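You operate a simulated robot arm through the tools that you are given. There is no shell and no other tool. Be economical: measure what you need, move in short steps, check, and stop when the job is done.

You run a simulated robot arm. Do the job below in one go: nothing can be reset, and whatever is moved stays where it is left.

## Task
Tune the small grey horn to 97 dB on the horn stand.
Fine: seat it, put the orange plug in the yellow socket, then tone on at soft; leave the knob where the display shows 97 dB; tone off after. Set down upright: what you pick out.

It is judged by the outcome, as a careful person would: the job done as asked, and still so three seconds after it is handed in. It fails if anything else is knocked over, pushed out of place, dropped, spilled or broken.

## Robot
A 6-joint arm with a two-finger parallel gripper, fixed in place. Base frame: the origin is at the foot of the arm, x ahead of it, y to its left, z up; the work surface is at about z = 0. Readings come in mm, rad, newtons and seconds.
With the tool pointing down near the work surface it reaches from about 160 to 420 mm from the base axis. Its first joint turns from -1.152 to 1.152 rad. Payload 1.57 kg.
The tool frame sits at the grasp point between the pads (the TCP): z along the fingers, y along the line on which they close. The tips reach 30 mm beyond it. Largest opening 80 mm; finger width 17, thickness 12; the body of the gripper, 40 by 82 mm, starts 80 mm behind the TCP.
Orientation is that of the tool frame in the base frame, as a unit quaternion [w, x, y, z]. With the fingers straight down and closing along the base's y, the tool's x points along the base's -x, its y along +y and its z along -z.

## Interface
- The arm moves only by the tool arm_command. Its argument "rows" is text: rows parted by semicolons, each of 7 numbers parted by spaces: the shift along the base's x, y, z in mm, then the turn, a rotation vector about the base's x, y, z in rad, then the closure, from 0 (fully open) to 1 (shut). In form: tx ty tz ax ay az jaw; .... A call has 1 to 12 rows; each row shifts and turns the commanded pose from where the row before left it. Each row takes 0.2 s and may step no farther than 50 mm and 0.15 rad from the row before; otherwise, or with a gripper value out of range, the whole call is refused. A pose out of reach is approached as far as the arm can. The call stops where the force on the tool passes 40 N (or 10 N more than at its start, if that is more) or the arm is blocked; 0.2 s more then pass. Each finger travels about 153 mm/s and halts on what it meets, pressing with about 43 N; the grip force reading is that of the motor and also rises with nothing between the fingers. The clock runs only during rows and for 0.2 s after the last one: add rows that do not move to give the fingers time. The reply holds the time, the measured pose of the TCP, the force on the tool along the base axes, the opening and the grip force, in the units named above and with some noise, with the torque about the TCP (base axes, N m) and any sound that the robot's microphone picked up.
- Cameras (640 x 400 px; columns grow to the right, rows downward): "scene" is fixed at [51.6, -332.9, 417.1]; the picture's right is [0.80, -0.59, 0.00], its down [-0.37, -0.50, -0.78] and it looks along [0.46, 0.63, -0.63] (base axes); focal length 214 px, centre (320, 200). "wrist" rides on the gripper at [72, -7, -122] in the tool frame; the picture's right is [0.09, 1.00, 0.00], its down [-0.84, 0.08, -0.54] and it looks along [-0.54, 0.05, 0.84] (tool axes); focal length 238 px, centre (320, 200). There is no depth. A picture from a camera that has moved, and an enlarged one, comes with that camera's place and axes in the base frame and with its lens.
- capture(camera): a new picture of that camera. No time passes.
- zoom(camera, box): a new picture of the part [left, top, right, bottom] of that camera's present view, enlarged. No time passes.
- sign_off(): hands the job in; it is judged then, once.

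Work in short steps. Places have to be worked out from the pictures, the camera data and where the tool is seen: move nearer, look again, correct. Check each grasp and each placing, and mend what went wrong. You have 120 turns and 68 pictures in all, those below and enlarged ones among them. Open the gripper and draw the arm clear of the work before you hand the job in, unless the task says otherwise; then end with one line.

The tools are called as name(argument=value, ...) on one line, values as JSON. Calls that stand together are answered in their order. arm_command: Moves the arm, as the interface text tells. Its arguments: {"type":"object","properties":{"rows":{"type":"string"}},"required":["rows"]} The other tools are called the same way: capture (camera) takes a picture; zoom (camera, box) takes an enlarged picture of a part of a camera's view; sign_off () hands the job in.

At the start:

```text
time_s: 0.0
position: [221.1, -58.7, 301.8]
tool_rot: [0.0, 0.0, 1.0, 0.0]
contact_force: [0.3, 1.0, 0.0]
torque: [-0.02, -0.01, 0.01]
opening: 80.0
gripper_force: 0.1
```

scene: 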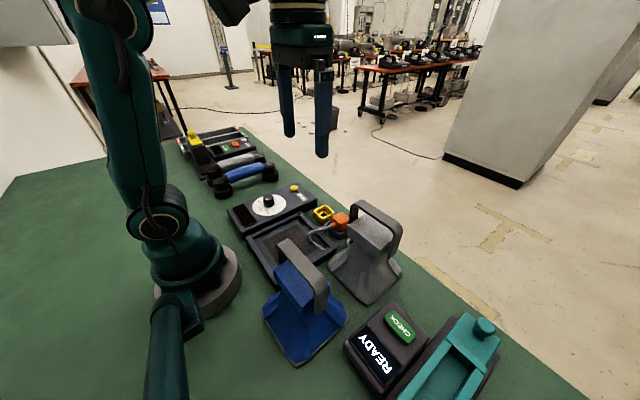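
wrist: 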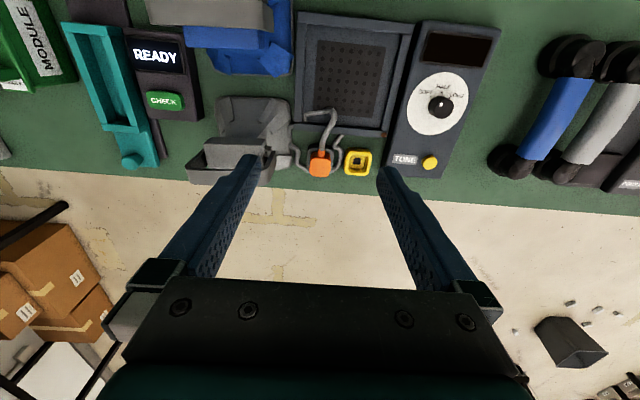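

I'll enlarge both views to identify the horn, stand, knob and plug.

zoom(camera="scene", box=[220, 170, 420, 310])

zoom(camera="wrist", box=[180, 0, 500, 200])

zoom(camera="scene", box=[160, 110, 320, 210])

```text
2.86 times, centred on (320, 240) of scene
camera zoom: at [51.6, -332.9, 417.1], right [0.8, -0.59, 0.0], down [-0.37, -0.5, -0.78], along [0.46, 0.63, -0.63], focal length 613 px, centre (320, 86)
```

zoom: 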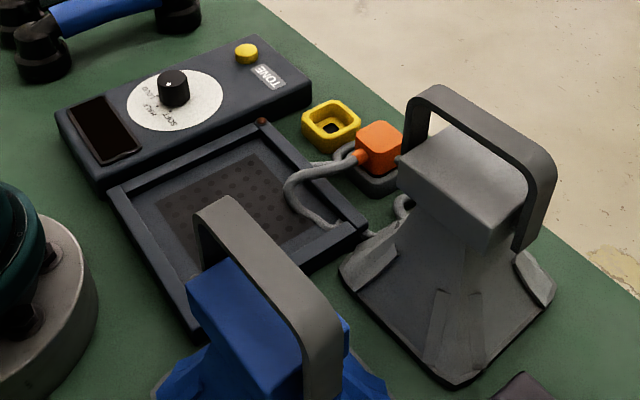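

```text
2.00 times, centred on (340, 100) of wrist
camera zoom: at [149.8, -65.4, 422.6], right [-0.09, 1.0, 0.0], down [0.84, 0.08, 0.54], along [0.54, 0.05, -0.84], focal length 477 px, centre (280, 400)
```

zoom: 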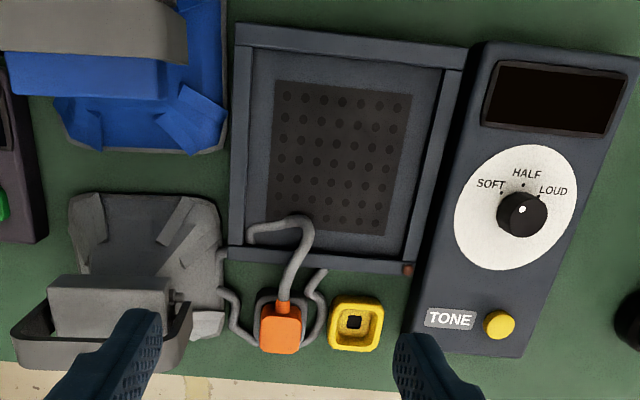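

```text
4.00 times, centred on (240, 160) of scene
camera zoom: at [51.6, -332.9, 417.1], right [0.8, -0.59, 0.0], down [-0.37, -0.5, -0.78], along [0.46, 0.63, -0.63], focal length 858 px, centre (640, 360)
```

zoom: 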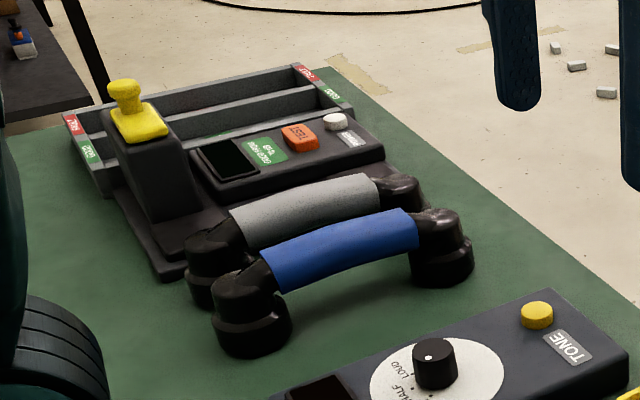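

The grey horn sits at about (292,-170) with its strap handle along y at z≈165; the stand is centred at about (192,-20), plug at about (323,-50), socket about (314,17). I'll move over the horn for a closer look.

arm_command(rows="0 -40 0 0 0 0 0; 0 -40 0 0 0 0 0; 0 -30 0 0 0 0 0; 0 0 0 0 0 0 0")

capture(camera="wrist")

capture(camera="scene")

```text
time_s: 1.0
position: [219.4, -168.1, 295.6]
tool_rot: [0.001, 0.0, 1.0, -0.001]
contact_force: [-0.8, -0.7, 0.2]
torque: [0.0, 0.02, 0.01]
opening: 80.1
gripper_force: 0.0
out of reach, approached as far as the arm can: row 3
```

```text
62 pictures are left
camera wrist: at [148.1, -173.7, 417.0], right [-0.09, 1.0, 0.0], down [0.84, 0.08, 0.54], along [0.54, 0.05, -0.84], focal length 238 px, centre (320, 200)
```

wrist: 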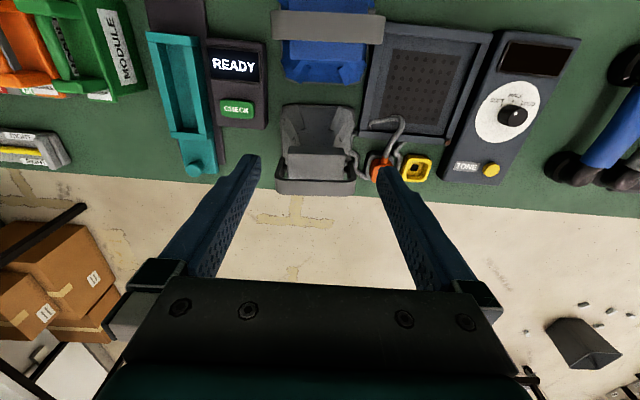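

```text
61 pictures are left
```

scene: 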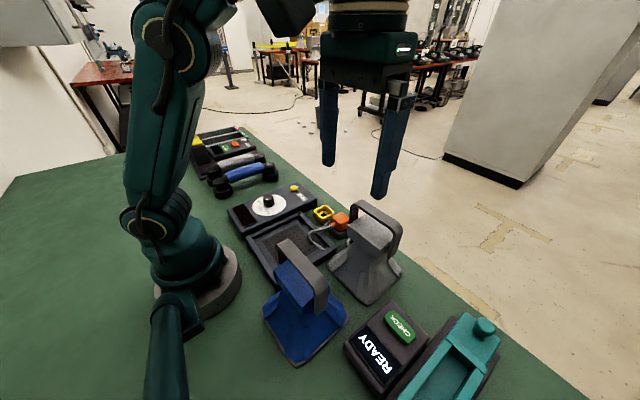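

The height limits reach here; enlarge the horn in the wrist view.

zoom(camera="wrist", box=[250, 80, 450, 205])

zoom(camera="scene", box=[300, 180, 428, 310])

```text
3.20 times, centred on (350, 142) of wrist
camera zoom: at [148.1, -173.7, 417.0], right [-0.09, 1.0, 0.0], down [0.84, 0.08, 0.54], along [0.54, 0.05, -0.84], focal length 763 px, centre (224, 384)
```

zoom: 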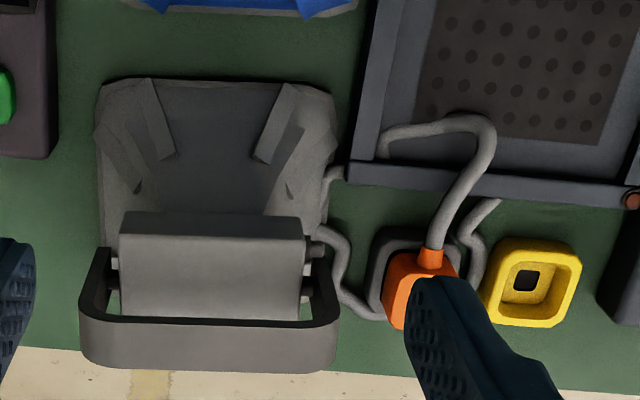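

```text
3.08 times, centred on (364, 245) of scene
camera zoom: at [51.6, -332.9, 417.1], right [0.8, -0.59, 0.0], down [-0.37, -0.5, -0.78], along [0.46, 0.63, -0.63], focal length 660 px, centre (185, 62)
```

zoom: 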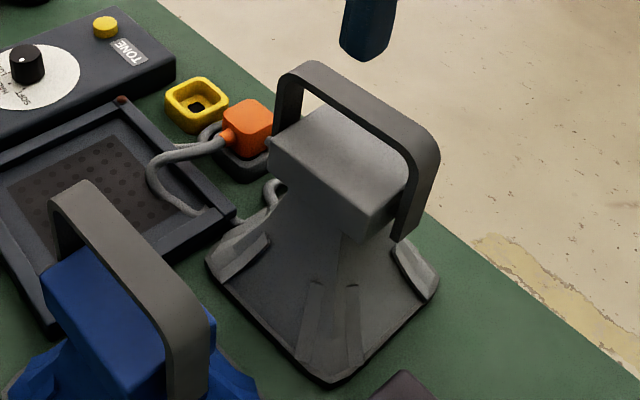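

The strap is about x 282–304, y −214…−117, top z≈164, and the block under it tops out at z≈110. I'll turn the gripper −90° about z so that it closes along x, while still high.

arm_command(rows="0 2 -20 0 0 -0.1428 0; 0 0 -15 0 0 -0.1428 0; 0 0 0 0 0 -0.1428 0; 0 0 0 0 0 -0.1428 0; 0 0 0 0 0 -0.1428 0; 0 0 0 0 0 -0.1428 0; 0 0 0 0 0 -0.1428 0; 0 0 0 0 0 -0.1428 0; 0 0 0 0 0 -0.1428 0; 0 0 0 0 0 -0.1428 0; 0 0 0 0 0 -0.1428 0; 0 0 0 0 0 0 0")

```text
time_s: 3.6
position: [218.3, -164.8, 260.1]
tool_rot: [0.001, 0.708, 0.707, 0.0]
contact_force: [-0.3, 0.1, 0.2]
torque: [-0.03, 0.02, -0.01]
opening: 79.9
gripper_force: 0.0
```

Rotated fine. Now move over the strap at z≈225 and look.

arm_command(rows="25 -0.5 -5 0 0 0 0; 25 0 -10 0 0 0 0; 25 0 -20 0 0 0 0; 0 0 0 0 0 0 0")

capture(camera="wrist")

zoom(camera="scene", box=[280, 120, 480, 300])

```text
time_s: 4.6
position: [295.1, -166.2, 226.6]
tool_rot: [0.0, 0.708, 0.707, 0.0]
contact_force: [0.4, -0.5, 0.2]
torque: [0.02, -0.02, -0.02]
opening: 80.2
gripper_force: 0.1
```

```text
58 pictures are left
camera wrist: at [289.5, -94.2, 348.3], right [1.0, 0.09, 0.0], down [0.08, -0.84, 0.54], along [0.05, -0.54, -0.84], focal length 238 px, centre (320, 200)
```

wrist: 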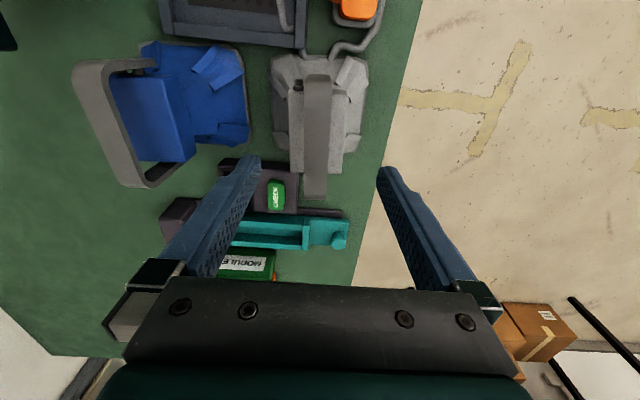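

```text
2.22 times, centred on (380, 210) of scene
camera zoom: at [51.6, -332.9, 417.1], right [0.8, -0.59, 0.0], down [-0.37, -0.5, -0.78], along [0.46, 0.63, -0.63], focal length 477 px, centre (187, 178)
```

zoom: 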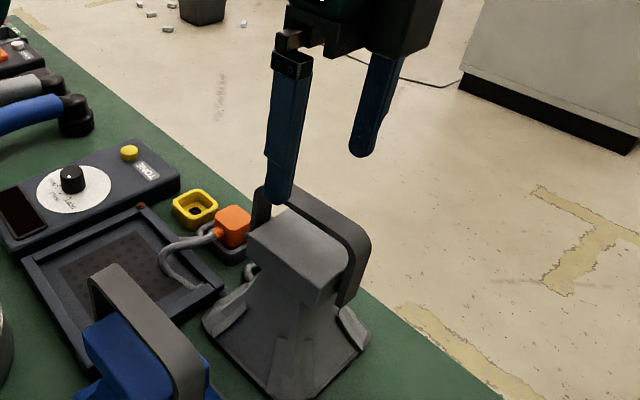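

The strap centre measures (293,−163). Descend so the pads straddle it with TCP z≈158 (tips ~128, above the block).

arm_command(rows="-2 3 -20 0 0 0 0; 0 0 -20 0 0 0 0; 0 0 -15 0 0 0 0; 0 0 -12 0 0 0 0; 0 0 0 0 0 0 0")

zoom(camera="scene", box=[280, 120, 480, 300])

```text
time_s: 5.8
position: [292.3, -162.6, 159.1]
tool_rot: [0.0, 0.707, 0.707, -0.001]
contact_force: [0.3, -0.2, 0.2]
torque: [-0.02, 0.01, -0.02]
opening: 80.2
gripper_force: 0.1
```

```text
2.22 times, centred on (380, 210) of scene
camera zoom: at [51.6, -332.9, 417.1], right [0.8, -0.59, 0.0], down [-0.37, -0.5, -0.78], along [0.46, 0.63, -0.63], focal length 477 px, centre (187, 178)
```

zoom: 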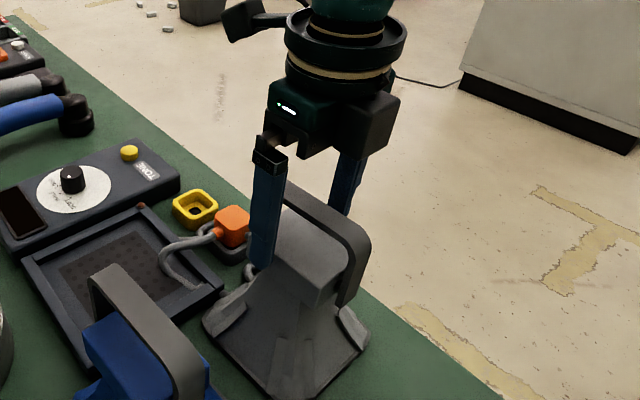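

Fingers straddle the strap with no contact. Close gently.

arm_command(rows="0 0 0 0 0 0 0.35; 0 0 0 0 0 0 0.6; 0 0 0 0 0 0 0.85; 0 0 0 0 0 0 0.85")

zoom(camera="scene", box=[280, 120, 480, 300])

```text
time_s: 6.8
position: [293.1, -163.4, 158.6]
tool_rot: [-0.001, 0.707, 0.707, 0.0]
contact_force: [0.3, -0.6, -0.1]
torque: [-0.04, 0.03, 0.07]
opening: 19.5
gripper_force: 33.5
```

```text
2.22 times, centred on (380, 210) of scene
camera zoom: at [51.6, -332.9, 417.1], right [0.8, -0.59, 0.0], down [-0.37, -0.5, -0.78], along [0.46, 0.63, -0.63], focal length 477 px, centre (187, 178)
```

zoom: 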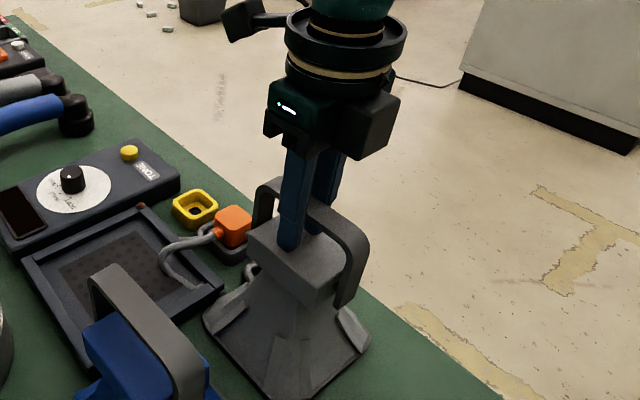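

Gripped at 19.5 mm. Shut the command fully and lift a little to test the weight.

arm_command(rows="0 0 0 0 0 0 1; 0 0 5 0 0 0 1; 0 0 10 0 0 0 1; 0 0 10 0 0 0 1; 0 0 0 0 0 0 1")

capture(camera="scene")

capture(camera="wrist")

```text
time_s: 8.0
position: [292.5, -162.7, 185.1]
tool_rot: [0.0, 0.708, 0.707, 0.0]
contact_force: [-0.1, -0.8, -3.8]
torque: [0.04, -0.02, -0.03]
opening: 19.8
gripper_force: 33.4
```

```text
54 pictures are left
```

scene: 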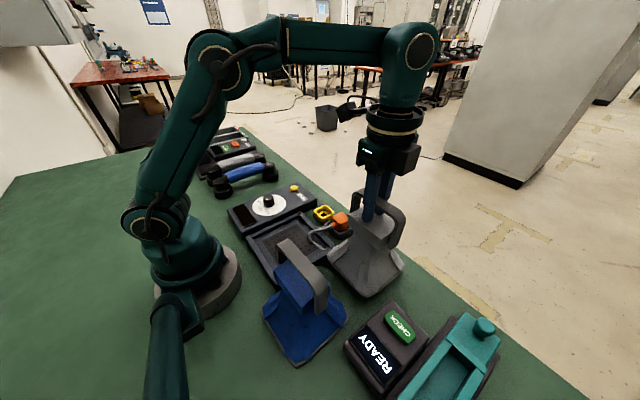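

```text
53 pictures are left
camera wrist: at [286.2, -90.0, 306.4], right [1.0, 0.09, 0.0], down [0.08, -0.84, 0.54], along [0.05, -0.54, -0.84], focal length 238 px, centre (320, 200)
```

wrist: 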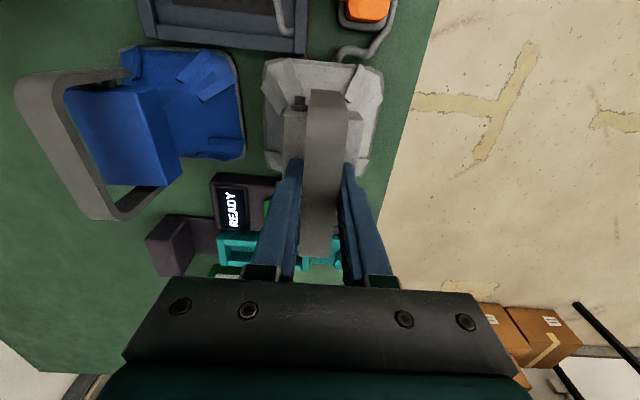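

Horn is lifted cleanly (3.8 N) and the cable isn't attached to it. Raise to z≈230 and carry it along +y first, well clear of the blue horn.

arm_command(rows="0 0 20 0 0 0 1; 0 0 20 0 0 0 1; 0 30 5 0 0 0 1; 0 40 0 0 0 0 1; 0 40 0 0 0 0 1; -10 35 0 0 0 0 1; -30 5 0 0 0 0 1; -30 0 0 0 0 0 1; -30 0 0 0 0 0 1; 0 0 0 0 0 0 1; 0 0 0 0 0 0 1")

capture(camera="wrist")

capture(camera="scene")

```text
time_s: 10.4
position: [194.5, -14.9, 228.8]
tool_rot: [0.0, 0.707, 0.707, 0.0]
contact_force: [0.6, 1.2, -3.8]
torque: [0.04, 0.01, -0.01]
opening: 19.6
gripper_force: 33.6
```

```text
52 pictures are left
camera wrist: at [187.7, 58.6, 350.6], right [1.0, 0.09, 0.0], down [0.08, -0.84, 0.54], along [0.05, -0.54, -0.84], focal length 238 px, centre (320, 200)
```

wrist: 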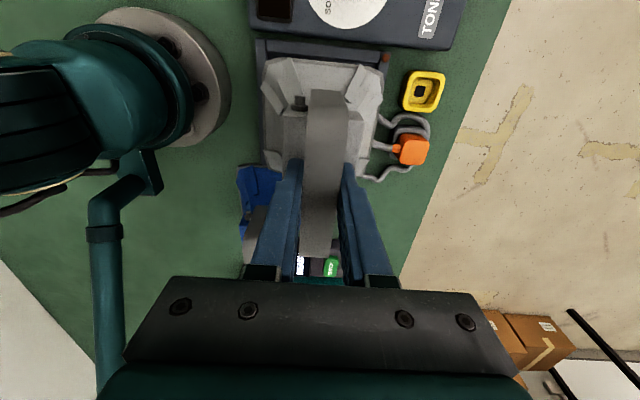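

```text
51 pictures are left
```

scene: 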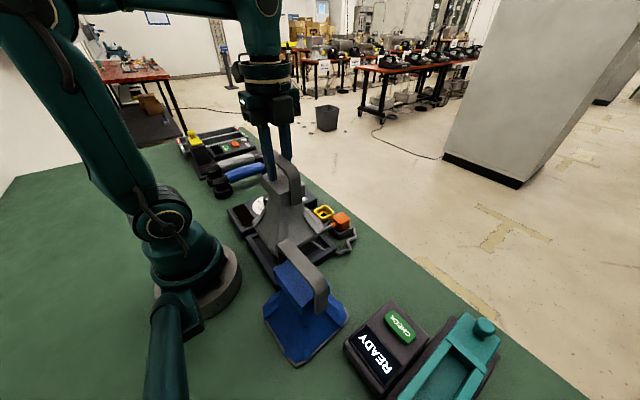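

Zooming in to compare horn base to the stand rim before lowering.

zoom(camera="wrist", box=[230, 20, 450, 200])

zoom(camera="scene", box=[220, 140, 380, 300])

```text
2.22 times, centred on (340, 110) of wrist
camera zoom: at [187.7, 58.6, 350.6], right [1.0, 0.09, 0.0], down [0.08, -0.84, 0.54], along [0.05, -0.54, -0.84], focal length 530 px, centre (276, 400)
```

zoom: 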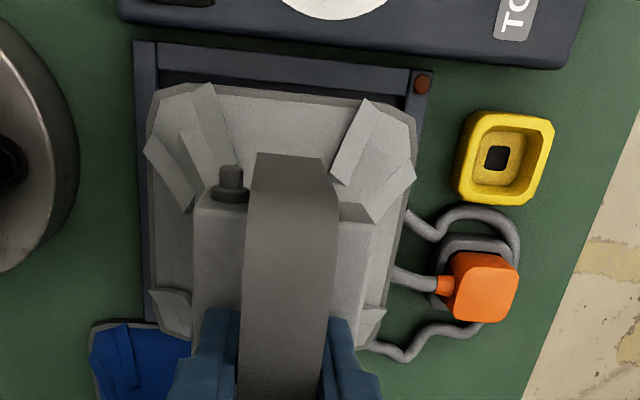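

```text
2.50 times, centred on (300, 220) of scene
camera zoom: at [51.6, -332.9, 417.1], right [0.8, -0.59, 0.0], down [-0.37, -0.5, -0.78], along [0.46, 0.63, -0.63], focal length 536 px, centre (370, 150)
```

zoom: 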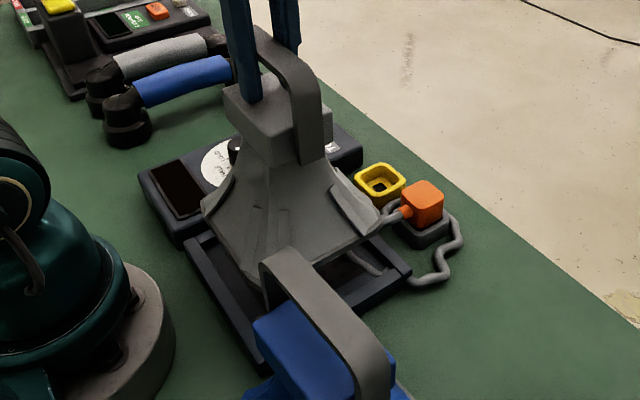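

Horn base (x 129–258, far edge y≈44) sits nicely inside the rim interior (x 125–262, y up to 48), yaw ≈0. Lower part-way and check.

arm_command(rows="-0.5 0 -15 0 0 0 1; 0 0 -15 0 0 0 1; 0 0 -8 0 0 0 1; 0 0 0 0 0 0 1")

zoom(camera="wrist", box=[230, 20, 450, 200])

zoom(camera="scene", box=[220, 140, 380, 300])

```text
time_s: 11.4
position: [192.0, -14.6, 190.8]
tool_rot: [0.001, 0.707, 0.707, 0.0]
contact_force: [-0.7, -0.2, -3.2]
torque: [0.02, -0.01, 0.02]
opening: 19.5
gripper_force: 33.1
```

```text
2.22 times, centred on (340, 110) of wrist
camera zoom: at [185.9, 57.3, 313.4], right [1.0, 0.09, 0.0], down [0.08, -0.84, 0.54], along [0.05, -0.54, -0.84], focal length 530 px, centre (276, 400)
```

zoom: 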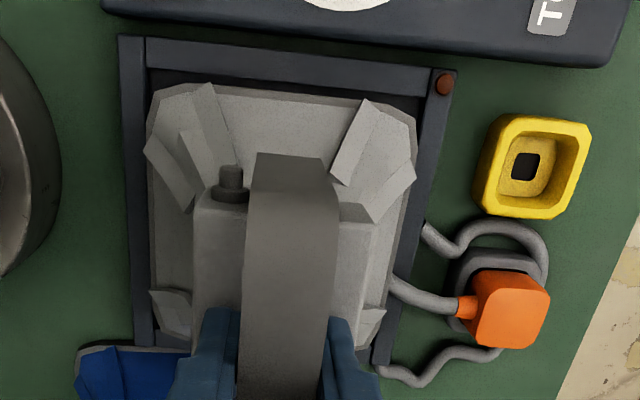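

```text
2.50 times, centred on (300, 220) of scene
camera zoom: at [51.6, -332.9, 417.1], right [0.8, -0.59, 0.0], down [-0.37, -0.5, -0.78], along [0.46, 0.63, -0.63], focal length 536 px, centre (370, 150)
```

zoom: 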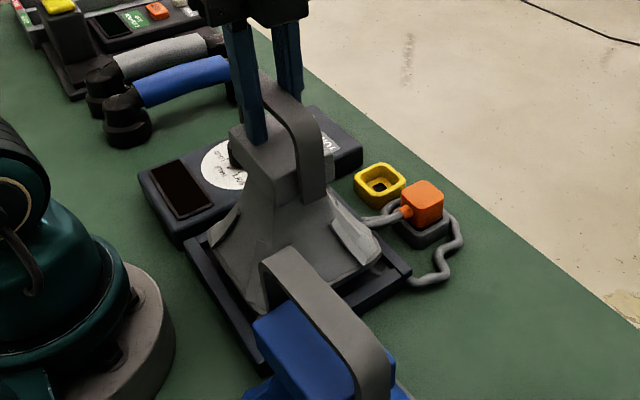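

Still centred within ~1 mm. Continue lowering in small steps, watching the force for contact.

arm_command(rows="0.5 0 -8 0 0 0 1; 0 0 -8 0 0 0 1; 0 0 -4 0 0 0 1; 0 0 0 0 0 0 1")

```text
time_s: 12.4
position: [191.6, -15.0, 170.8]
tool_rot: [0.0, 0.707, 0.707, 0.0]
contact_force: [0.9, 1.0, -3.4]
torque: [0.04, -0.01, -0.01]
opening: 19.6
gripper_force: 33.3
```

No contact yet; continue in 2–3 mm steps.

arm_command(rows="0 0 -3 0 0 0 1; 0 0 -2 0 0 0 1; 0 0 0 0 0 0 1")

zoom(camera="wrist", box=[230, 20, 450, 200])

```text
time_s: 13.1
position: [192.7, -14.5, 167.7]
tool_rot: [0.002, 0.707, 0.707, 0.001]
contact_force: [-2.1, -0.8, 5.2]
torque: [0.25, -0.14, 0.04]
opening: 19.4
gripper_force: 33.3
stopped in row 3: the force on the tool passed its limit at 44 N (the readings are from after the stop); the commanded pose is now the measured one
```

```text
2.22 times, centred on (340, 110) of wrist
camera zoom: at [186.1, 58.6, 289.6], right [1.0, 0.09, 0.0], down [0.08, -0.84, 0.54], along [0.05, -0.54, -0.84], focal length 530 px, centre (276, 400)
```

zoom: 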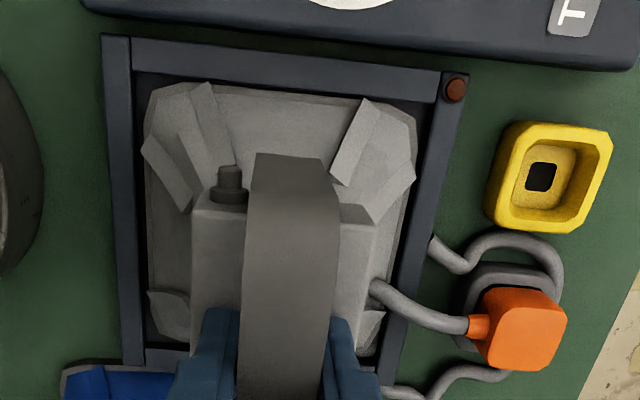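

Contact at TCP z≈167.7 (horn bottom ≈9 mm, likely the tray floor). Check scene for level before releasing.

zoom(camera="scene", box=[220, 160, 360, 290])

```text
3.08 times, centred on (290, 225) of scene
camera zoom: at [51.6, -332.9, 417.1], right [0.8, -0.59, 0.0], down [-0.37, -0.5, -0.78], along [0.46, 0.63, -0.63], focal length 660 px, centre (412, 123)
```

zoom: 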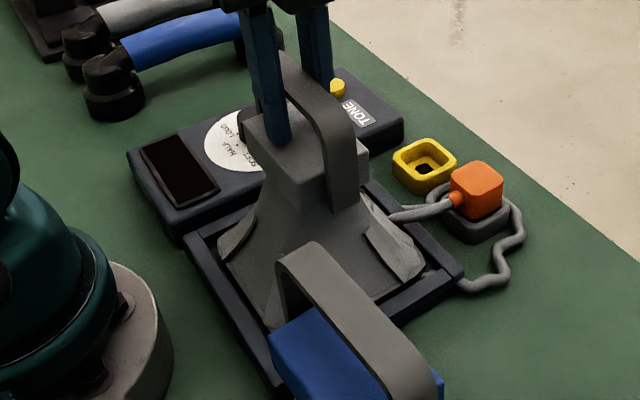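

It looks level and inside the rim. Release partially and check for settling.

arm_command(rows="0 0 0 0 0 0 0.7; 0 0 0 0 0 0 0.55; 0 0 0 0 0 0 0.55")

zoom(camera="wrist", box=[230, 20, 450, 200])

```text
time_s: 13.9
position: [192.5, -14.7, 167.8]
tool_rot: [0.002, 0.707, 0.707, -0.001]
contact_force: [1.5, -1.1, 5.7]
torque: [0.0, 0.14, 0.05]
opening: 34.7
gripper_force: 0.1
```

```text
2.22 times, centred on (340, 110) of wrist
camera zoom: at [186.1, 58.6, 289.6], right [1.0, 0.09, 0.0], down [0.08, -0.84, 0.54], along [0.05, -0.54, -0.84], focal length 530 px, centre (276, 400)
```

zoom: 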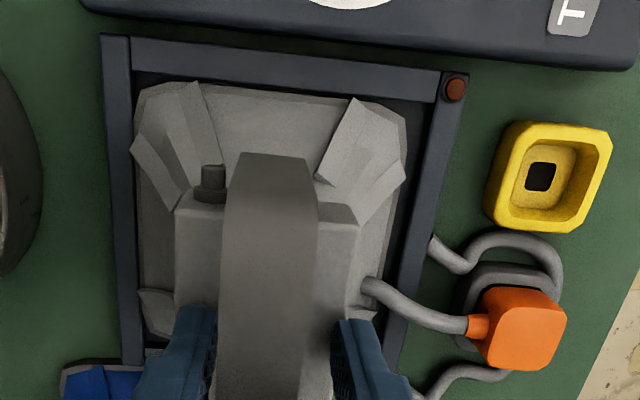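

The horn shifted ~5 mm toward −x as I released, and a vertical force remains. Check whether it's tilting.

zoom(camera="scene", box=[230, 170, 340, 280])

arm_command(rows="0 0 2 0 0 0 0.55; 0 0 0 0 0 0 0.55")

```text
3.64 times, centred on (285, 225) of scene
camera zoom: at [51.6, -332.9, 417.1], right [0.8, -0.59, 0.0], down [-0.37, -0.5, -0.78], along [0.46, 0.63, -0.63], focal length 780 px, centre (447, 109)
```

zoom: 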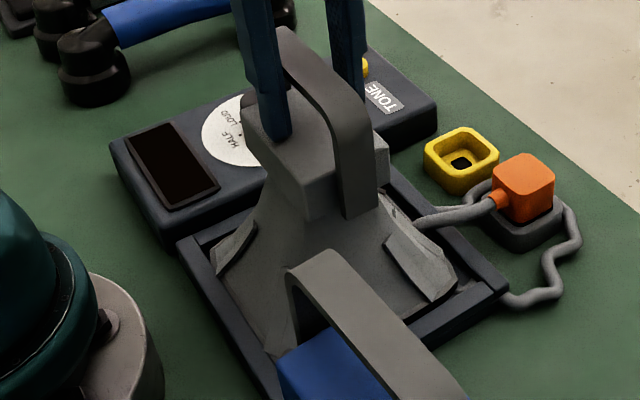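

```text
time_s: 14.5
position: [192.2, -14.5, 169.6]
tool_rot: [0.002, 0.707, 0.707, 0.001]
contact_force: [-1.0, 0.5, -0.4]
torque: [-0.04, -0.01, 0.0]
opening: 35.8
gripper_force: 0.1
```

Force is zero now. Open fully, rise clear, and inspect the seated horn.

arm_command(rows="0 0 0 0 0 0 0.3; 0 0 0 0 0 0 0.1; 0 0 15 0 0 0 0.1; 0 0 25 0 0 0 0.1; 0 0 30 0 0 0 0.1; 0 0 0 0 0 0 0.1")

capture(camera="wrist")

zoom(camera="scene", box=[230, 170, 360, 280])

```text
time_s: 15.9
position: [192.9, -12.7, 240.5]
tool_rot: [0.001, 0.707, 0.707, 0.001]
contact_force: [0.2, 0.1, 0.4]
torque: [-0.02, 0.0, -0.01]
opening: 72.0
gripper_force: 0.0
```

```text
42 pictures are left
camera wrist: at [185.9, 59.5, 362.2], right [1.0, 0.09, 0.0], down [0.08, -0.84, 0.54], along [0.05, -0.54, -0.84], focal length 238 px, centre (320, 200)
```

wrist: 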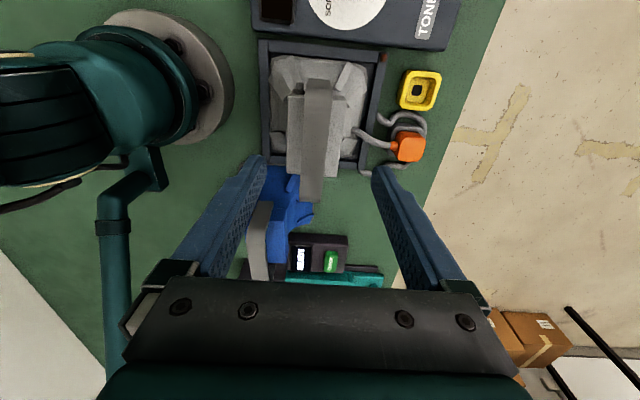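

```text
3.64 times, centred on (295, 225) of scene
camera zoom: at [51.6, -332.9, 417.1], right [0.8, -0.59, 0.0], down [-0.37, -0.5, -0.78], along [0.46, 0.63, -0.63], focal length 780 px, centre (411, 109)
```

zoom: 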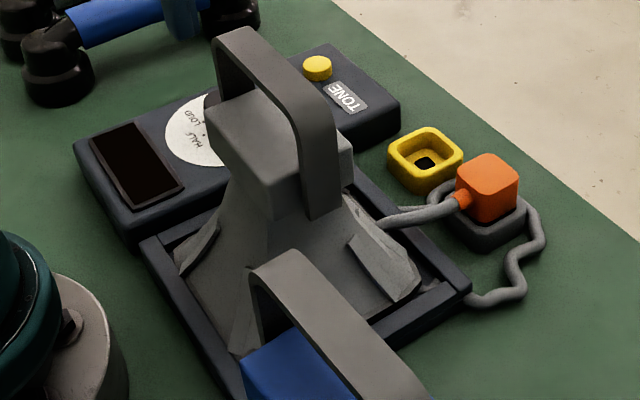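

Zoom from above to check the rim clearance and levelness.

zoom(camera="wrist", box=[240, 20, 450, 215])

```text
2.05 times, centred on (345, 118) of wrist
camera zoom: at [185.9, 59.5, 362.2], right [1.0, 0.09, 0.0], down [0.08, -0.84, 0.54], along [0.05, -0.54, -0.84], focal length 489 px, centre (269, 369)
```

zoom: 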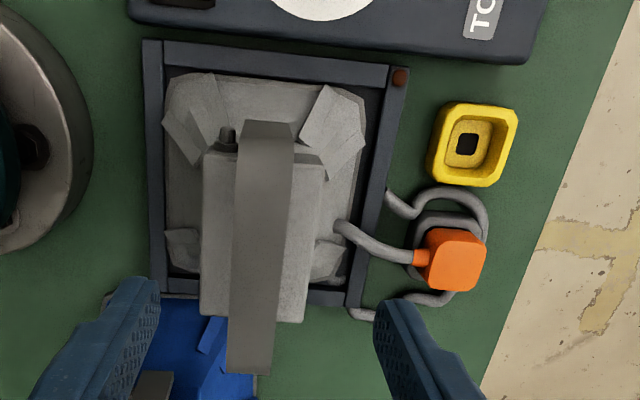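

The horn is level, inside the rim, though ~4 mm toward −x; I'll judge recentring later. Next the plug: rotate the gripper back to close along y (cord exits at −x) and move to view plug and socket.

arm_command(rows="25 0 0 0 0 0.1428 0; 25 -10 0 0 0 0.1428 0; 27 -5 0 0 0 0.1428 0; 0 0 0 0 0 0.1428 0; 0 0 0 0 0 0.1428 0; 0 0 0 0 0 0.1428 0; 0 0 0 0 0 0.1428 0; 0 0 0 0 0 0.1428 0; 0 0 -15 0 0 0.1428 0; 0 0 -15 0 0 0.1428 0; 0 0 -10 0 0 0.1428 0; 0 0 0 0 0 0 0")

capture(camera="wrist")

```text
time_s: 18.5
position: [270.7, -29.1, 199.6]
tool_rot: [0.002, -0.002, 1.0, 0.002]
contact_force: [-0.5, -0.3, -0.3]
torque: [0.03, 0.02, 0.02]
opening: 79.8
gripper_force: 0.1
```

```text
39 pictures are left
camera wrist: at [198.1, -35.8, 321.1], right [-0.09, 1.0, 0.0], down [0.84, 0.08, 0.54], along [0.54, 0.05, -0.84], focal length 238 px, centre (320, 200)
```

wrist: 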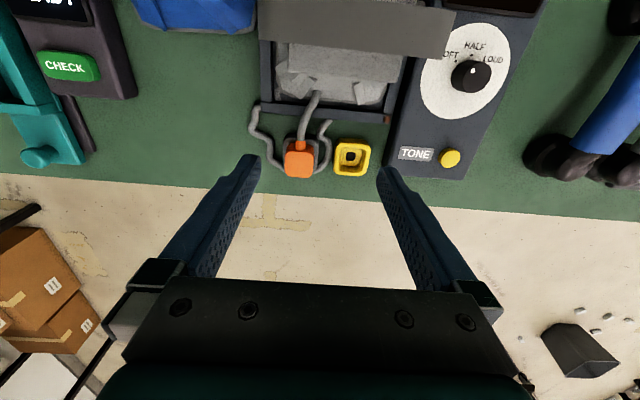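

zoom(camera="wrist", box=[240, 85, 400, 185])

zoom(camera="scene", box=[300, 195, 364, 250])

```text
4.00 times, centred on (320, 135) of wrist
camera zoom: at [198.1, -35.8, 321.1], right [-0.09, 1.0, 0.0], down [0.84, 0.08, 0.54], along [0.54, 0.05, -0.84], focal length 953 px, centre (320, 460)
```

zoom: 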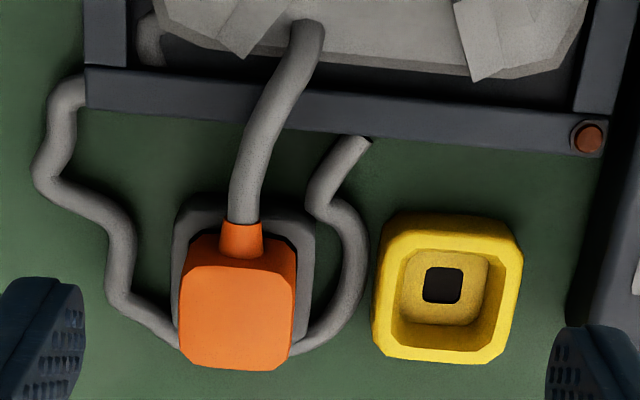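

```text
7.27 times, centred on (332, 222) of scene
camera zoom: at [51.6, -332.9, 417.1], right [0.8, -0.59, 0.0], down [-0.37, -0.5, -0.78], along [0.46, 0.63, -0.63], focal length 1560 px, centre (233, 36)
```

zoom: 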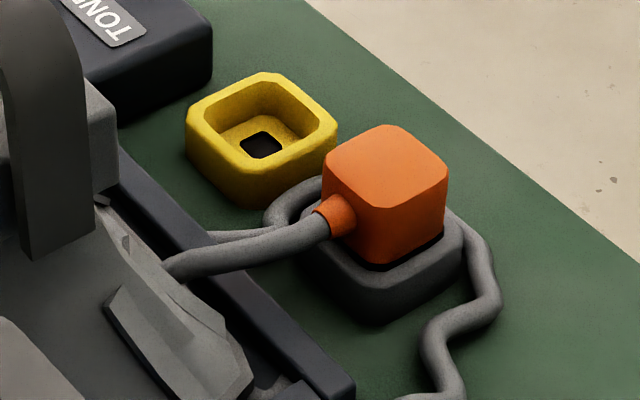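

Plug top centre is at about (324,−49.5,45), a ~33 mm cube; socket centre about (322.5,18.8) with rim z≈18. Move above the plug with ~52 mm opening.

arm_command(rows="27 -10 -10 0 0 0 0.35; 27 -10 -20 0 0 0 0.35; 0 0 -30 0 0 0 0.35; 0 0 -30 0 0 0 0.35; 0 0 0 0 0 0 0.35")

capture(camera="wrist")

```text
time_s: 19.7
position: [324.7, -52.2, 111.3]
tool_rot: [0.0, 0.0, 1.0, 0.002]
contact_force: [-0.1, -0.2, -0.1]
torque: [0.02, -0.01, 0.0]
opening: 51.9
gripper_force: 0.1
```

```text
36 pictures are left
camera wrist: at [252.6, -57.8, 232.9], right [-0.09, 1.0, 0.0], down [0.84, 0.08, 0.54], along [0.54, 0.05, -0.84], focal length 238 px, centre (320, 200)
```

wrist: 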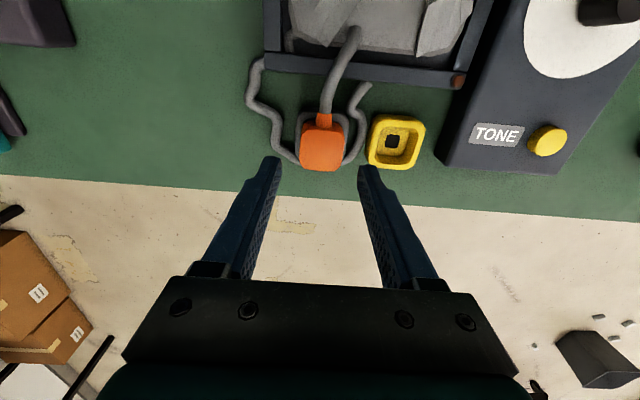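

Plug centre here reads (323.3,−49.8). Correct by (−1,+2.4) and descend to straddle it, tips ~22 mm.

arm_command(rows="-1 2.2 -20 0 0 0 0.35; 0 0 -20 0 0 0 0.35; 0 0 -13 0 0 0 0.35; 0 0 -6 0 0 0 0.35; 0 0 0 0 0 0 0.35")

zoom(camera="scene", box=[270, 150, 390, 250])

zoom(camera="wrist", box=[220, 60, 420, 185])

```text
time_s: 20.9
position: [322.8, -49.2, 51.9]
tool_rot: [0.001, 0.001, 1.0, 0.001]
contact_force: [0.6, 0.4, -0.4]
torque: [-0.01, -0.03, -0.01]
opening: 52.2
gripper_force: 0.0
```

```text
4.00 times, centred on (330, 200) of scene
camera zoom: at [51.6, -332.9, 417.1], right [0.8, -0.59, 0.0], down [-0.37, -0.5, -0.78], along [0.46, 0.63, -0.63], focal length 858 px, centre (280, 200)
```

zoom: 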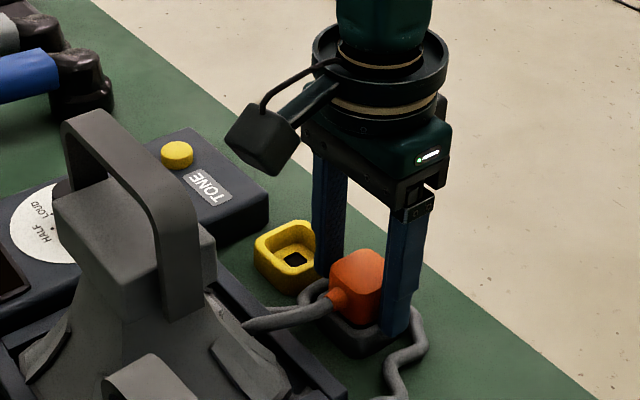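

```text
3.20 times, centred on (320, 122) of wrist
camera zoom: at [251.5, -54.7, 173.4], right [-0.09, 1.0, 0.0], down [0.84, 0.08, 0.54], along [0.54, 0.05, -0.84], focal length 763 px, centre (320, 448)
```

zoom: 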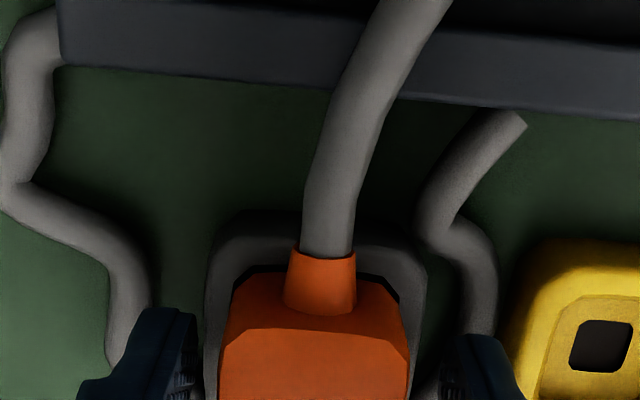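

Well straddled. Close on the plug.

arm_command(rows="0 0 0 0 0 0 0.5; 0 0 0 0 0 0 0.65; 0 0 0 0 0 0 0.8; 0 0 0 0 0 0 1; 0 0 0 0 0 0 1")

```text
time_s: 22.1
position: [323.9, -48.0, 51.9]
tool_rot: [0.001, 0.001, 1.0, 0.002]
contact_force: [0.4, 0.9, -0.9]
torque: [-0.02, -0.02, 0.02]
opening: 35.0
gripper_force: 41.7
```

Gripped at 35 mm. Lift straight up 35 mm.

arm_command(rows="0 0 5 0 0 0 1; 0 0 10 0 0 0 1; 0 0 10 0 0 0 1; 0 0 10 0 0 0 1; 0 0 0 0 0 0 1")

zoom(camera="scene", box=[270, 150, 390, 250])

capture(camera="wrist")

```text
time_s: 23.3
position: [323.1, -48.0, 85.3]
tool_rot: [0.0, 0.0, 1.0, 0.001]
contact_force: [0.4, 0.4, -0.8]
torque: [0.0, 0.03, -0.01]
opening: 34.6
gripper_force: 42.0
```

```text
4.00 times, centred on (330, 200) of scene
camera zoom: at [51.6, -332.9, 417.1], right [0.8, -0.59, 0.0], down [-0.37, -0.5, -0.78], along [0.46, 0.63, -0.63], focal length 858 px, centre (280, 200)
```

zoom: 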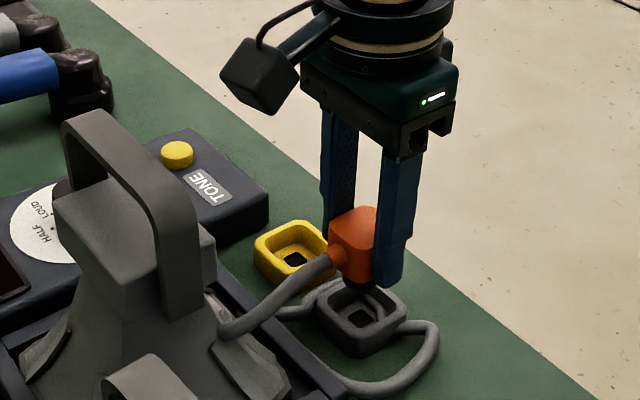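

```text
32 pictures are left
camera wrist: at [251.3, -53.3, 207.4], right [-0.09, 1.0, 0.0], down [0.84, 0.08, 0.54], along [0.54, 0.05, -0.84], focal length 238 px, centre (320, 200)
```

wrist: 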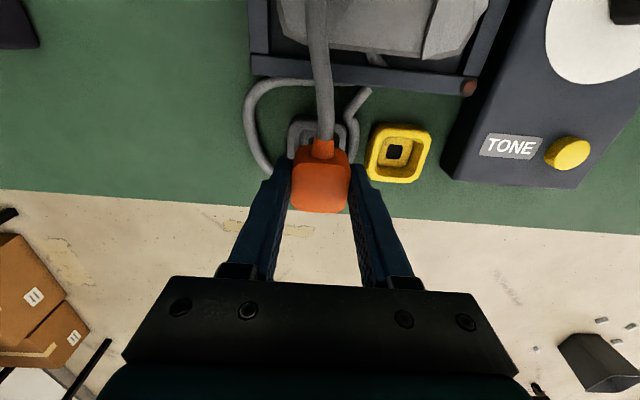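

The plug has a prong, and dock and socket are alike, ~69 mm apart in y. Raise a bit more and shift +69 mm over the socket.

arm_command(rows="0 0 12 0 0 0 1; 0 25 0 0 0 0 1; 0 25 0 0 0 0 1; 0 19 0 0 0 0 1; 0 0 0 0 0 0 1; 0 0 0 0 0 0 1")

zoom(camera="scene", box=[280, 160, 360, 240])

zoom(camera="wrist", box=[240, 100, 400, 220])

```text
time_s: 24.7
position: [322.2, 22.7, 97.6]
tool_rot: [0.0, -0.001, 1.0, 0.002]
contact_force: [0.7, -0.5, -0.8]
torque: [0.02, 0.02, -0.02]
opening: 34.8
gripper_force: 42.4
```

```text
5.00 times, centred on (320, 200) of scene
camera zoom: at [51.6, -332.9, 417.1], right [0.8, -0.59, 0.0], down [-0.37, -0.5, -0.78], along [0.46, 0.63, -0.63], focal length 1072 px, centre (320, 200)
```

zoom: 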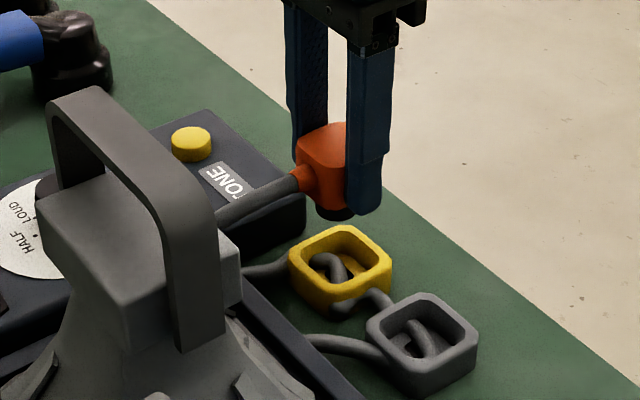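

```text
3.33 times, centred on (320, 160) of wrist
camera zoom: at [251.4, 16.8, 219.5], right [-0.09, 1.0, 0.0], down [0.84, 0.08, 0.54], along [0.54, 0.05, -0.84], focal length 794 px, centre (320, 333)
```

zoom: 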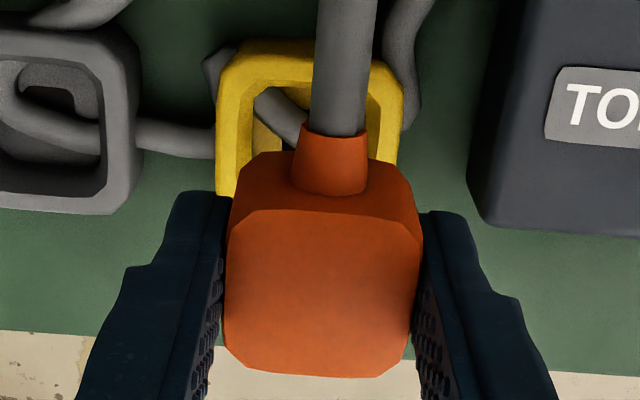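

The cord is purely visual (passes through objects). Comparing plug and socket edges, the plug needs about (−2,−2.8). Apply and lower to just above the rim.

arm_command(rows="-2 -2.8 0 0 0 0 1; 0 0 -10 0 0 0 1; 0 0 -5 0 0 0 1; 0 0 0 0 0 0 1; 0 0 0 0 0 0 1")

zoom(camera="scene", box=[290, 170, 350, 230])

zoom(camera="wrist", box=[240, 100, 400, 220])

```text
time_s: 25.9
position: [320.6, 18.6, 83.3]
tool_rot: [0.001, 0.0, 1.0, 0.002]
contact_force: [0.4, -0.1, -0.9]
torque: [0.01, -0.01, 0.03]
opening: 35.1
gripper_force: 42.3
```

```text
6.67 times, centred on (320, 200) of scene
camera zoom: at [51.6, -332.9, 417.1], right [0.8, -0.59, 0.0], down [-0.37, -0.5, -0.78], along [0.46, 0.63, -0.63], focal length 1430 px, centre (320, 200)
```

zoom: 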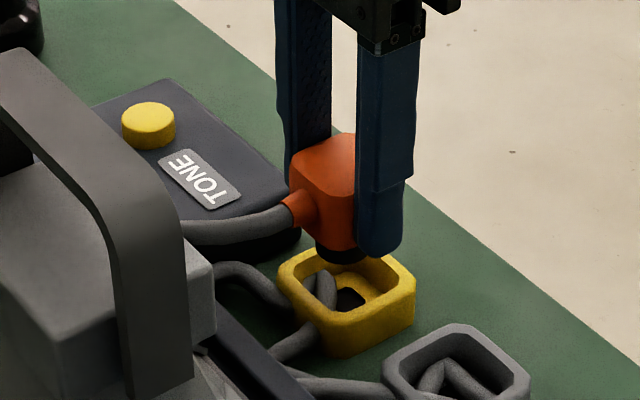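

```text
3.33 times, centred on (320, 160) of wrist
camera zoom: at [249.0, 12.6, 204.6], right [-0.09, 1.0, 0.0], down [0.84, 0.08, 0.54], along [0.54, 0.05, -0.84], focal length 794 px, centre (320, 333)
```

zoom: 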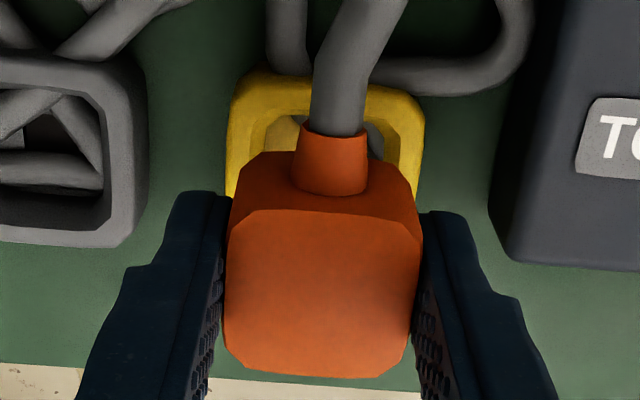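

Aligned to within ~1 mm. Nudge +0.7 in x and lower step by step toward z≈52, as it sat in the dock.

arm_command(rows="0.7 0.4 -8 0 0 0 1; 0 0 -6 0 0 0 1; 0 0 -4 0 0 0 1; 0 0 0 0 0 0 1")

zoom(camera="scene", box=[290, 170, 350, 230])

```text
time_s: 26.9
position: [321.4, 19.3, 64.7]
tool_rot: [0.0, 0.0, 1.0, 0.002]
contact_force: [-0.3, 0.1, -1.2]
torque: [-0.07, -0.01, -0.04]
opening: 34.8
gripper_force: 42.5
```

```text
6.67 times, centred on (320, 200) of scene
camera zoom: at [51.6, -332.9, 417.1], right [0.8, -0.59, 0.0], down [-0.37, -0.5, -0.78], along [0.46, 0.63, -0.63], focal length 1430 px, centre (320, 200)
```

zoom: 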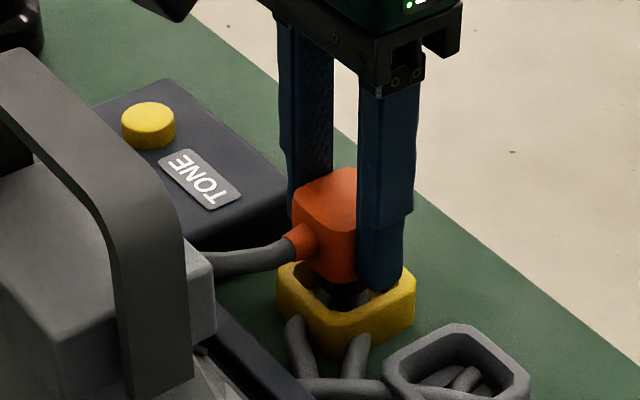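

Prong is inside the socket walls without contact. Continue down.

arm_command(rows="0 0 -4 0 0 0 1; 0 0 -3 0 0 0 1; 0 0 -3 0 0 0 1; 0 0 0 0 0 0 1")

zoom(camera="scene", box=[290, 170, 350, 230])

```text
time_s: 27.9
position: [323.0, 18.9, 55.3]
tool_rot: [0.001, 0.0, 1.0, 0.002]
contact_force: [0.2, -0.7, -0.4]
torque: [0.0, 0.0, -0.02]
opening: 35.1
gripper_force: 42.1
```

```text
6.67 times, centred on (320, 200) of scene
camera zoom: at [51.6, -332.9, 417.1], right [0.8, -0.59, 0.0], down [-0.37, -0.5, -0.78], along [0.46, 0.63, -0.63], focal length 1430 px, centre (320, 200)
```

zoom: 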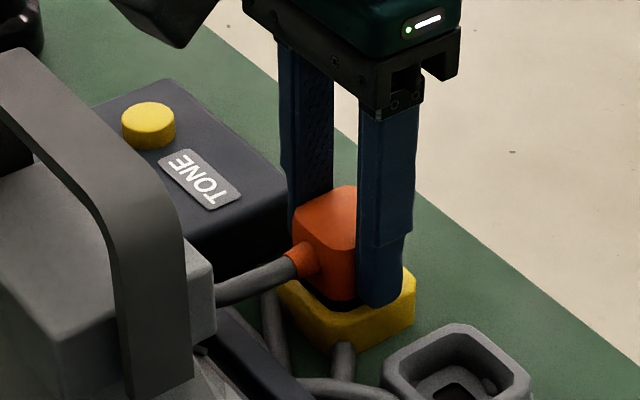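

No resistance yet; go the last few millimetres in small steps.

arm_command(rows="0 0 -1.5 0 0 0 1; 0 0 -1 0 0 0 1; 0 0 -1 0 0 0 1; 0 0 0 0 0 0 1")

```text
time_s: 28.9
position: [321.2, 19.7, 52.5]
tool_rot: [0.001, 0.0, 1.0, 0.002]
contact_force: [0.8, -1.1, -2.6]
torque: [-0.06, 0.01, -0.01]
opening: 35.0
gripper_force: 41.6
```

arm_command(rows="0 0 -1 0 0 0 1; 0 0 -1 0 0 0 1; 0 0 0 0 0 0 1")

zoom(camera="scene", box=[290, 170, 350, 230])

```text
time_s: 29.6
position: [322.8, 20.6, 51.5]
tool_rot: [0.002, 0.0, 1.0, 0.001]
contact_force: [-1.5, 0.8, 5.5]
torque: [0.0, 0.07, 0.01]
opening: 35.1
gripper_force: 42.2
stopped in row 3: the force on the tool passed its limit at 40 N (the readings are from after the stop); the commanded pose is now the measured one
```

```text
6.67 times, centred on (320, 200) of scene
camera zoom: at [51.6, -332.9, 417.1], right [0.8, -0.59, 0.0], down [-0.37, -0.5, -0.78], along [0.46, 0.63, -0.63], focal length 1430 px, centre (320, 200)
```

zoom: 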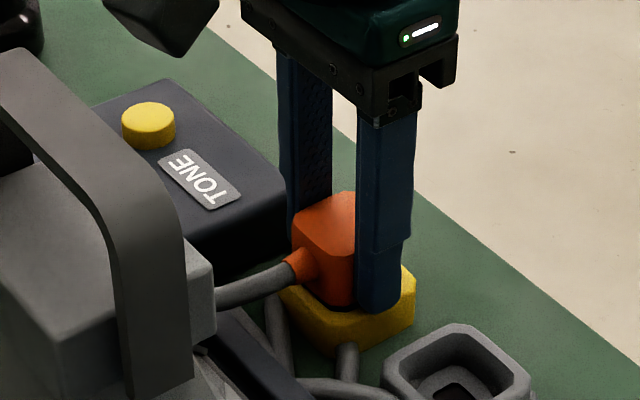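

Seated at z≈51.5, same as in the dock. Open slightly (console is close on the +y side) and rise.

arm_command(rows="0 0 0 0 0 0 0.5; 0 0 0 0 0 0 0.45; 0 0 3 0 0 0 0.45; 0 0 20 0 0 0 0.45; 0 0 30 0 0 0 0.45; -20 0 40 0 0 0 0.45; -30 0 20 0 0 0 0.45; 0 0 0 0 0 0 0.45")

capture(camera="wrist")

zoom(camera="scene", box=[220, 150, 370, 260])

```text
time_s: 31.4
position: [271.4, 21.3, 164.6]
tool_rot: [0.002, 0.0, 1.0, 0.001]
contact_force: [0.2, -0.2, -0.6]
torque: [0.03, -0.02, 0.02]
opening: 44.0
gripper_force: 0.3
```

```text
24 pictures are left
camera wrist: at [199.9, 14.7, 286.1], right [-0.09, 1.0, 0.0], down [0.84, 0.08, 0.54], along [0.54, 0.05, -0.84], focal length 238 px, centre (320, 200)
```

wrist: 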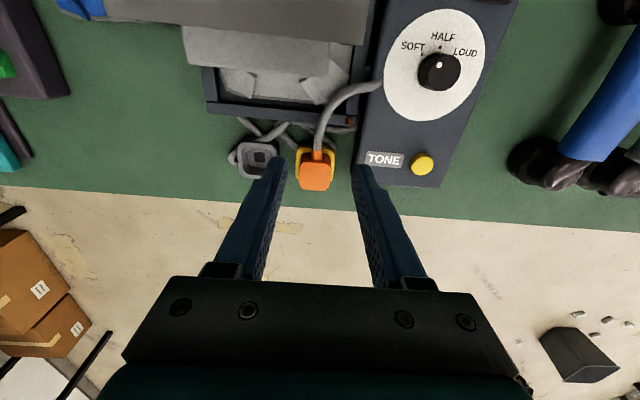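

```text
3.64 times, centred on (295, 205) of scene
camera zoom: at [51.6, -332.9, 417.1], right [0.8, -0.59, 0.0], down [-0.37, -0.5, -0.78], along [0.46, 0.63, -0.63], focal length 780 px, centre (411, 182)
```

zoom: 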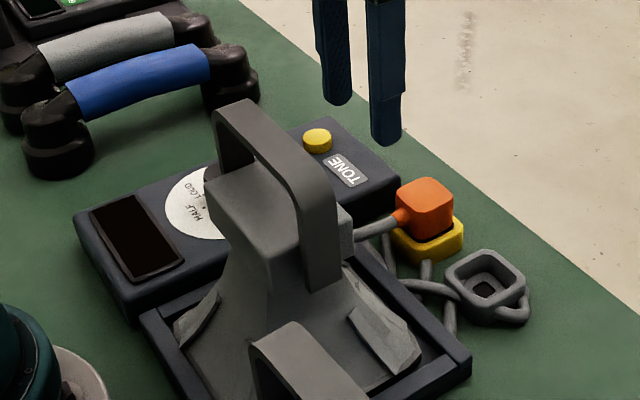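

Plug is seated. Zoom in on the dial to read the knob pointer and locate knob and button.

zoom(camera="wrist", box=[340, 0, 520, 190])

```text
2.11 times, centred on (430, 95) of wrist
camera zoom: at [199.9, 14.7, 286.1], right [-0.09, 1.0, 0.0], down [0.84, 0.08, 0.54], along [0.54, 0.05, -0.84], focal length 502 px, centre (88, 421)
```

zoom: 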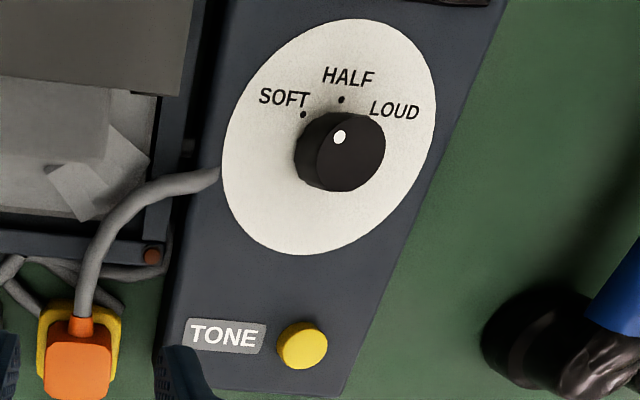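

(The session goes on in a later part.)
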